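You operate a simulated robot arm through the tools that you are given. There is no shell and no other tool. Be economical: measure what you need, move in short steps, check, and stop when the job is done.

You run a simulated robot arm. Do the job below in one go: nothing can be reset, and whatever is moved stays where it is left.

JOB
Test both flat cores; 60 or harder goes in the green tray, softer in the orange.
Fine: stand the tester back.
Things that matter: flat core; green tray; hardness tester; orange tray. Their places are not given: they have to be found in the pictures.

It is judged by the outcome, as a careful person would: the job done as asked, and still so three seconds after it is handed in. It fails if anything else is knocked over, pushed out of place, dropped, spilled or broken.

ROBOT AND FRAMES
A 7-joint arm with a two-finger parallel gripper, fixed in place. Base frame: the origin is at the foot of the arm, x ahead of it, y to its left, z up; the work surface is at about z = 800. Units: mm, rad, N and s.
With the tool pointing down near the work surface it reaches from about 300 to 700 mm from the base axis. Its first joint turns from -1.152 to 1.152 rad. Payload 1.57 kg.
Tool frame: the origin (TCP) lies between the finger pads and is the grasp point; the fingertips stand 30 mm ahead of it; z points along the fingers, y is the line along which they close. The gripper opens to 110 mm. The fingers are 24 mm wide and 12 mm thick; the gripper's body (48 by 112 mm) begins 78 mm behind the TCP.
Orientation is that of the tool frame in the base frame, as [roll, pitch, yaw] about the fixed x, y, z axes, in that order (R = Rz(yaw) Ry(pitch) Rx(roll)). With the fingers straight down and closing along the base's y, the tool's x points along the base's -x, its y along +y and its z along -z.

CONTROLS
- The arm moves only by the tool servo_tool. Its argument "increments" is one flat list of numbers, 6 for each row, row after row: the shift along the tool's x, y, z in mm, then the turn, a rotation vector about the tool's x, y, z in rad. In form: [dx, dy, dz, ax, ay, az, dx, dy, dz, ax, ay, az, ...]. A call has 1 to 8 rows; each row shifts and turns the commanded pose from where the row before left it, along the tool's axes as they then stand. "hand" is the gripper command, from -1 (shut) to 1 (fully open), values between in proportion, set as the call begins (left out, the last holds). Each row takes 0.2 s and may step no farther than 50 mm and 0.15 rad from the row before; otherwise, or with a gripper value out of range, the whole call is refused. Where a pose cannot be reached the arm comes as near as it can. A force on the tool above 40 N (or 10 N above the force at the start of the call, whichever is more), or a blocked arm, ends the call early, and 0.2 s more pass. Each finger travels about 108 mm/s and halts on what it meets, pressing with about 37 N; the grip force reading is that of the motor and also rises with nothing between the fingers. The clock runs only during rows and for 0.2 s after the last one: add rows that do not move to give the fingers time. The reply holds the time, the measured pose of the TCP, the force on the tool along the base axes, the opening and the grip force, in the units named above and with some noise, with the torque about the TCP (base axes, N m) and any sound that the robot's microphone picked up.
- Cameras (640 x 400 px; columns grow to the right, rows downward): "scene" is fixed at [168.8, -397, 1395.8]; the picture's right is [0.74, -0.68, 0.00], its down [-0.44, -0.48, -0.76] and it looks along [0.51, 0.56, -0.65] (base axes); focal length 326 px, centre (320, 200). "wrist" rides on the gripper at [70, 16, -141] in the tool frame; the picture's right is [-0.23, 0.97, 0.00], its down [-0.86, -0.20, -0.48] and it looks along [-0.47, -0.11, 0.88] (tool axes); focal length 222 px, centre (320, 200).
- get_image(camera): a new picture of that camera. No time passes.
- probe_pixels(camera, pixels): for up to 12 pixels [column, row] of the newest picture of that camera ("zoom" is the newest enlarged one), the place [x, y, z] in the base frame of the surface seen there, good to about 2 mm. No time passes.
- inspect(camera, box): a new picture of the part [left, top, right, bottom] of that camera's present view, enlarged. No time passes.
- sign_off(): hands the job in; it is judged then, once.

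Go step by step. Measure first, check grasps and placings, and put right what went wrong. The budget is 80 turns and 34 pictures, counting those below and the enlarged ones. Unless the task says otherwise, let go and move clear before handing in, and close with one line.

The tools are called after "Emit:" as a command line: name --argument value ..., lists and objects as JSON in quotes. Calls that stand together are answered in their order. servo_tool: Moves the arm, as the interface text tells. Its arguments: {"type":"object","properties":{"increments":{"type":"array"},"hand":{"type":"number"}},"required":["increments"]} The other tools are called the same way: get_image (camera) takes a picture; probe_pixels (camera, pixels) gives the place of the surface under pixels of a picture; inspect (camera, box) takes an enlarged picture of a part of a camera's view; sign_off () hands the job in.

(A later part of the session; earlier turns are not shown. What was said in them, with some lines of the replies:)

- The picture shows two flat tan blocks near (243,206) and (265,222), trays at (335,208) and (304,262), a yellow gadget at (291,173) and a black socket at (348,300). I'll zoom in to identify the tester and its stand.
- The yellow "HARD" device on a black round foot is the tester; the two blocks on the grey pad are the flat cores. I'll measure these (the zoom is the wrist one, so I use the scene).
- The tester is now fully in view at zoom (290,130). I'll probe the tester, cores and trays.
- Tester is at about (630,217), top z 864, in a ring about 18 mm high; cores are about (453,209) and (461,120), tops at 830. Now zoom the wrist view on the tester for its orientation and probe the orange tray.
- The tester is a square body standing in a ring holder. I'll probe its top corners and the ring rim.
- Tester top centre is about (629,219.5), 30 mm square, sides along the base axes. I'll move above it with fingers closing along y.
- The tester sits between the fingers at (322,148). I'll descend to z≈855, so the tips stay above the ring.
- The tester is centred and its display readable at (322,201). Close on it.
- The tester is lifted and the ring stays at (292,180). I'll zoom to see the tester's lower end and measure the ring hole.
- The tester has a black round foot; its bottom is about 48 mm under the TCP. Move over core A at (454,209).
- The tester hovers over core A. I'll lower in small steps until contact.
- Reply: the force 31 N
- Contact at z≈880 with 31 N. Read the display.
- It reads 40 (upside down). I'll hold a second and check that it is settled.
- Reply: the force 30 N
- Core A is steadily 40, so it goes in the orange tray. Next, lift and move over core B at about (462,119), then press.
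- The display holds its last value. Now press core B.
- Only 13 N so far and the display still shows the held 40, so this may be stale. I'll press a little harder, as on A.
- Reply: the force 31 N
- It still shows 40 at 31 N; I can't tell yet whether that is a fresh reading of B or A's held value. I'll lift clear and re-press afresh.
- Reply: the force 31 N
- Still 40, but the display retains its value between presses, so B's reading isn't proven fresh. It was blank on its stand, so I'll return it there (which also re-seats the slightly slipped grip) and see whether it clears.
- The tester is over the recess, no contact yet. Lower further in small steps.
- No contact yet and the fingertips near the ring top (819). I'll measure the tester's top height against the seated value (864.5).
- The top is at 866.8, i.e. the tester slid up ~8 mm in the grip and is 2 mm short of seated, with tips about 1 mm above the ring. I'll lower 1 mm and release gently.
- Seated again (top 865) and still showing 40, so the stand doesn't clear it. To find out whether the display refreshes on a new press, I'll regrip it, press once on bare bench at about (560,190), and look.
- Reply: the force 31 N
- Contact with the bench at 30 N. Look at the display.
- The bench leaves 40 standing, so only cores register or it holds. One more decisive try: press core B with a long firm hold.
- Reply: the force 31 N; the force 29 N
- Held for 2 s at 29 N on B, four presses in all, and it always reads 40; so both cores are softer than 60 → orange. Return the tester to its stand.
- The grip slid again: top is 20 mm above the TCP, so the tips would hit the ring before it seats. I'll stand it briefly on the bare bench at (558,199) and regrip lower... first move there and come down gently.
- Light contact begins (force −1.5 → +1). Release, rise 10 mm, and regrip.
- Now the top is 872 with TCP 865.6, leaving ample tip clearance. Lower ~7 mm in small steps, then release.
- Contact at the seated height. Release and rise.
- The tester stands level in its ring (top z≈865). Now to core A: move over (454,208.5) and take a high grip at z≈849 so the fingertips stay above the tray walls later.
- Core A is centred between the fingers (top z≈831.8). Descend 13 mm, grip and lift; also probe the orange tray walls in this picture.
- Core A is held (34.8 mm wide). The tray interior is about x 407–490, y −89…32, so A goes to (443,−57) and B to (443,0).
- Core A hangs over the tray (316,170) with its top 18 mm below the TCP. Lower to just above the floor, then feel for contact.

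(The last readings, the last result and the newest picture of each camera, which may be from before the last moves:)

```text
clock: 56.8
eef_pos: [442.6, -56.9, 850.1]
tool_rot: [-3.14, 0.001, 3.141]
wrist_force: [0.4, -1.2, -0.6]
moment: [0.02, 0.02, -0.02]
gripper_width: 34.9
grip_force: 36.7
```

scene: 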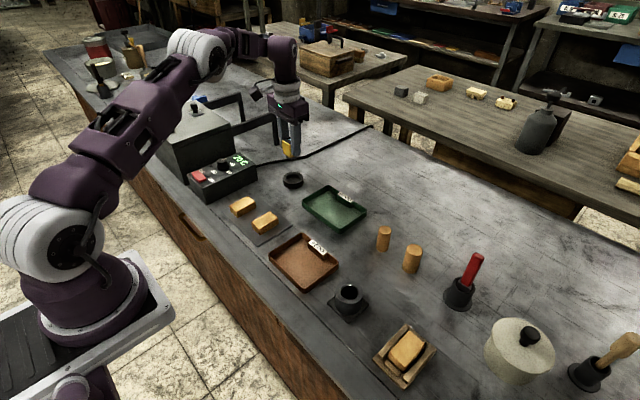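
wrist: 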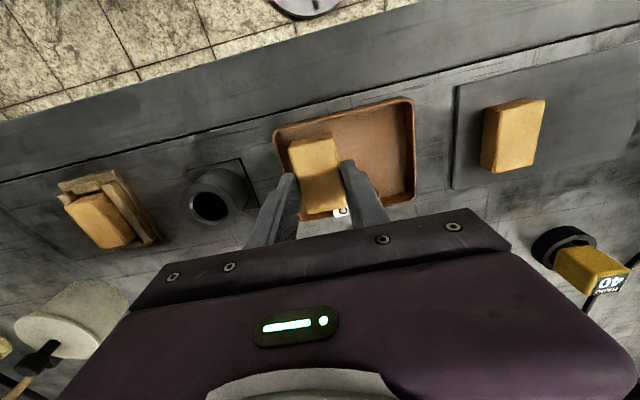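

Within about a millimetre of the floor. Open just slightly (≈41 mm), then rise.

Emit:
servo_tool --increments '[0, 0, 0, 0, 0, 0, 0, 0, 0, 0, 0, 0, 0, 0, -10, 0, 0, 0, 0, 0, -40, 0, 0, 0, 0, 0, -20, 0, 0, 0]' --hand -0.25

Emit:
servo_tool --increments '[-5, 44, 0, 0, 0, 0, -5, 44, 0, 0, 0, 0, -5, 44, 0, 0, 0, 0, -4, 44, 0, 0, 0, 0, 0, 0, 30, 0, 0, 0, 0, 0, 25, 0, 0, 0, 0, 0, 0, 0, 0, 0]' --hand 0.1

Emit:
get_image --camera "wrist"

Emit:
probe_pixels --camera "wrist" --pixels '[[320, 180], [320, 165], [320, 195], [305, 180], [335, 180], [190, 160], [190, 180], [170, 150], [210, 170]]'

```text
clock: 58.0
eef_pos: [445.4, -56.7, 920.4]
tool_rot: [3.141, 0.0, -3.14]
wrist_force: [-0.6, -0.7, -0.6]
moment: [0.02, 0.01, -0.01]
gripper_width: 41.2
grip_force: 0.1
```

```text
clock: 59.6
eef_pos: [461.6, 118.6, 864.8]
tool_rot: [-3.141, -0.001, 3.141]
wrist_force: [-0.7, -0.2, -0.4]
moment: [0.04, 0.04, 0.01]
gripper_width: 60.6
grip_force: 0.1
```

```text
2 pictures are left
```

wrist: 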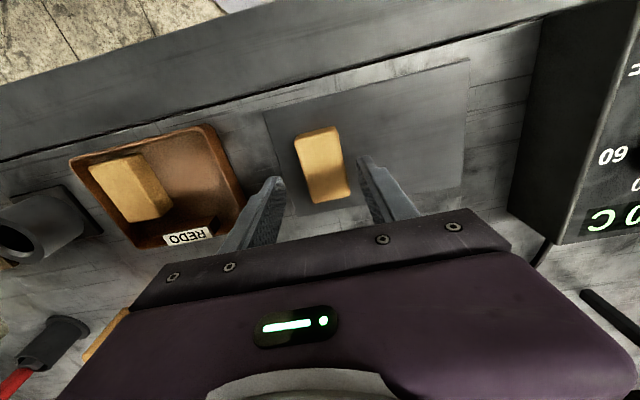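

```text
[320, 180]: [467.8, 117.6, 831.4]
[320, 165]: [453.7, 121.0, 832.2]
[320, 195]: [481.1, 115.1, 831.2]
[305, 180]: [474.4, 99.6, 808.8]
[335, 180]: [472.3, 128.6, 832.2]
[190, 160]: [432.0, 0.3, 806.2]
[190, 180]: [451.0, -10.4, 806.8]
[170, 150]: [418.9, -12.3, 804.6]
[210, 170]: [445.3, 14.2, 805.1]
```

Core A lies flat in the orange tray (130,188), and core B is between the fingers. Grip and lift B.

Emit:
servo_tool --increments '[0, 0, 8, 0, 0, 0, 0, 0, 8, 0, 0, 0, 0, 0, 0, 0, 0, 0]'

Emit:
servo_tool --increments '[0, 0, 0, 0, 0, 0, 0, 0, 0, 0, 0, 0, 0, 0, 0, 0, 0, 0, 0, 0, 0, 0, 0, 0]' --hand -1

Emit:
servo_tool --increments '[0, 0, -20, 0, 0, 0, 0, 0, -40, 0, 0, 0, 6.3, -39.6, 0, 0, 0, 0, 6.3, -39.6, 0, 0, 0, 0, 6.4, -38.8, 0, 0, 0, 0, 0, 0, 30, 0, 0, 0, 0, 0, 0, 0, 0, 0]'

Emit:
servo_tool --increments '[0, 0, 20, 0, 0, 0, 0, 0, 5, 0, 0, 0, 0, 0, 2, 0, 0, 0, 0, 0, 0, 0, 0, 0]'

```text
clock: 60.4
eef_pos: [462.7, 120.1, 848.1]
tool_rot: [-3.139, 0.002, 3.141]
wrist_force: [-0.9, -0.4, -0.1]
moment: [-0.01, 0.02, -0.03]
gripper_width: 60.5
grip_force: 0.1
```

```text
clock: 61.4
eef_pos: [462.3, 120.1, 847.2]
tool_rot: [3.139, 0.001, -3.141]
wrist_force: [0.5, 0.0, 0.4]
moment: [-0.04, -0.08, -0.01]
gripper_width: 35.2
grip_force: 37.3
```

```text
clock: 63.0
eef_pos: [443.0, 1.1, 879.3]
tool_rot: [-3.142, 0.001, -3.14]
wrist_force: [-0.2, 0.4, -0.7]
moment: [0.0, 0.01, 0.01]
gripper_width: 35.3
grip_force: 36.9
```

```text
clock: 64.0
eef_pos: [443.4, 2.3, 852.3]
tool_rot: [-3.14, 0.002, 3.141]
wrist_force: [0.0, 1.0, -0.8]
moment: [0.02, -0.02, 0.02]
gripper_width: 34.9
grip_force: 37.4
```

B is over its place, about 2–3 mm above the floor. Lower a little more, release narrowly and rise.

Emit:
servo_tool --increments '[0, 0, 1.5, 0, 0, 0, 0, 0, 1, 0, 0, 0, 0, 0, 0, 0, 0, 0]'

Emit:
servo_tool --increments '[0, 0, 0, 0, 0, 0, 0, 0, 0, 0, 0, 0, 0, 0, -10, 0, 0, 0, 0, 0, -40, 0, 0, 0, 0, 0, -50, 0, 0, 0, 0, 0, -50, 0, 0, 0, 0, 0, -50, 0, 0, 0, 0, 0, 0, 0, 0, 0]' --hand -0.25

Emit:
get_image --camera "wrist"

Emit:
get_image --camera "scene"

```text
clock: 64.8
eef_pos: [443.1, 2.0, 849.4]
tool_rot: [-3.141, 0.001, -3.14]
wrist_force: [-1.1, 0.2, -1.0]
moment: [0.01, -0.01, 0.01]
gripper_width: 35.1
grip_force: 36.9
```

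```text
clock: 66.6
eef_pos: [443.2, 2.7, 1051.0]
tool_rot: [-3.141, -0.002, -3.14]
wrist_force: [0.6, -1.0, 0.1]
moment: [-0.02, -0.01, -0.01]
gripper_width: 41.3
grip_force: 0.0
```

```text
1 pictures are left
```

wrist: 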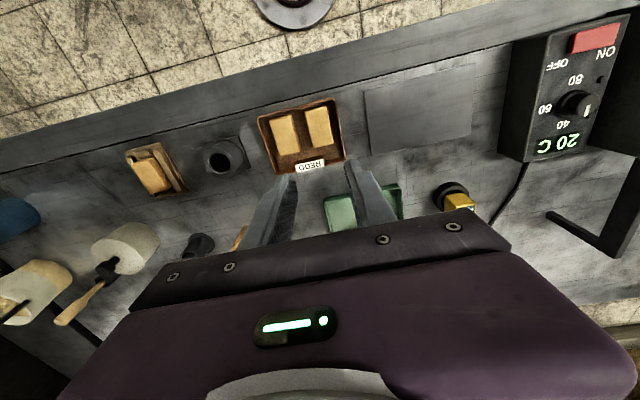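

```text
0 pictures are left
```

scene: 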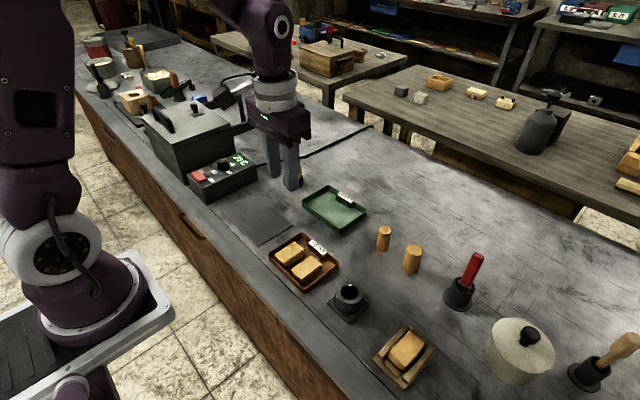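

Both cores lie flat in the orange tray (scene (290,254) and (306,267)), the tester stands in its ring, and the arm is clear. Handing in.

Emit:
sign_off

```text
The job is handed in.
```

Both flat cores read 40 on the tester, so both are in the orange tray and the tester is back on its stand. The display holds its last value and the first core had already read 40, so I couldn't confirm the second core's 40 was a new reading. It stayed at 40 through repeated firm presses on that core.
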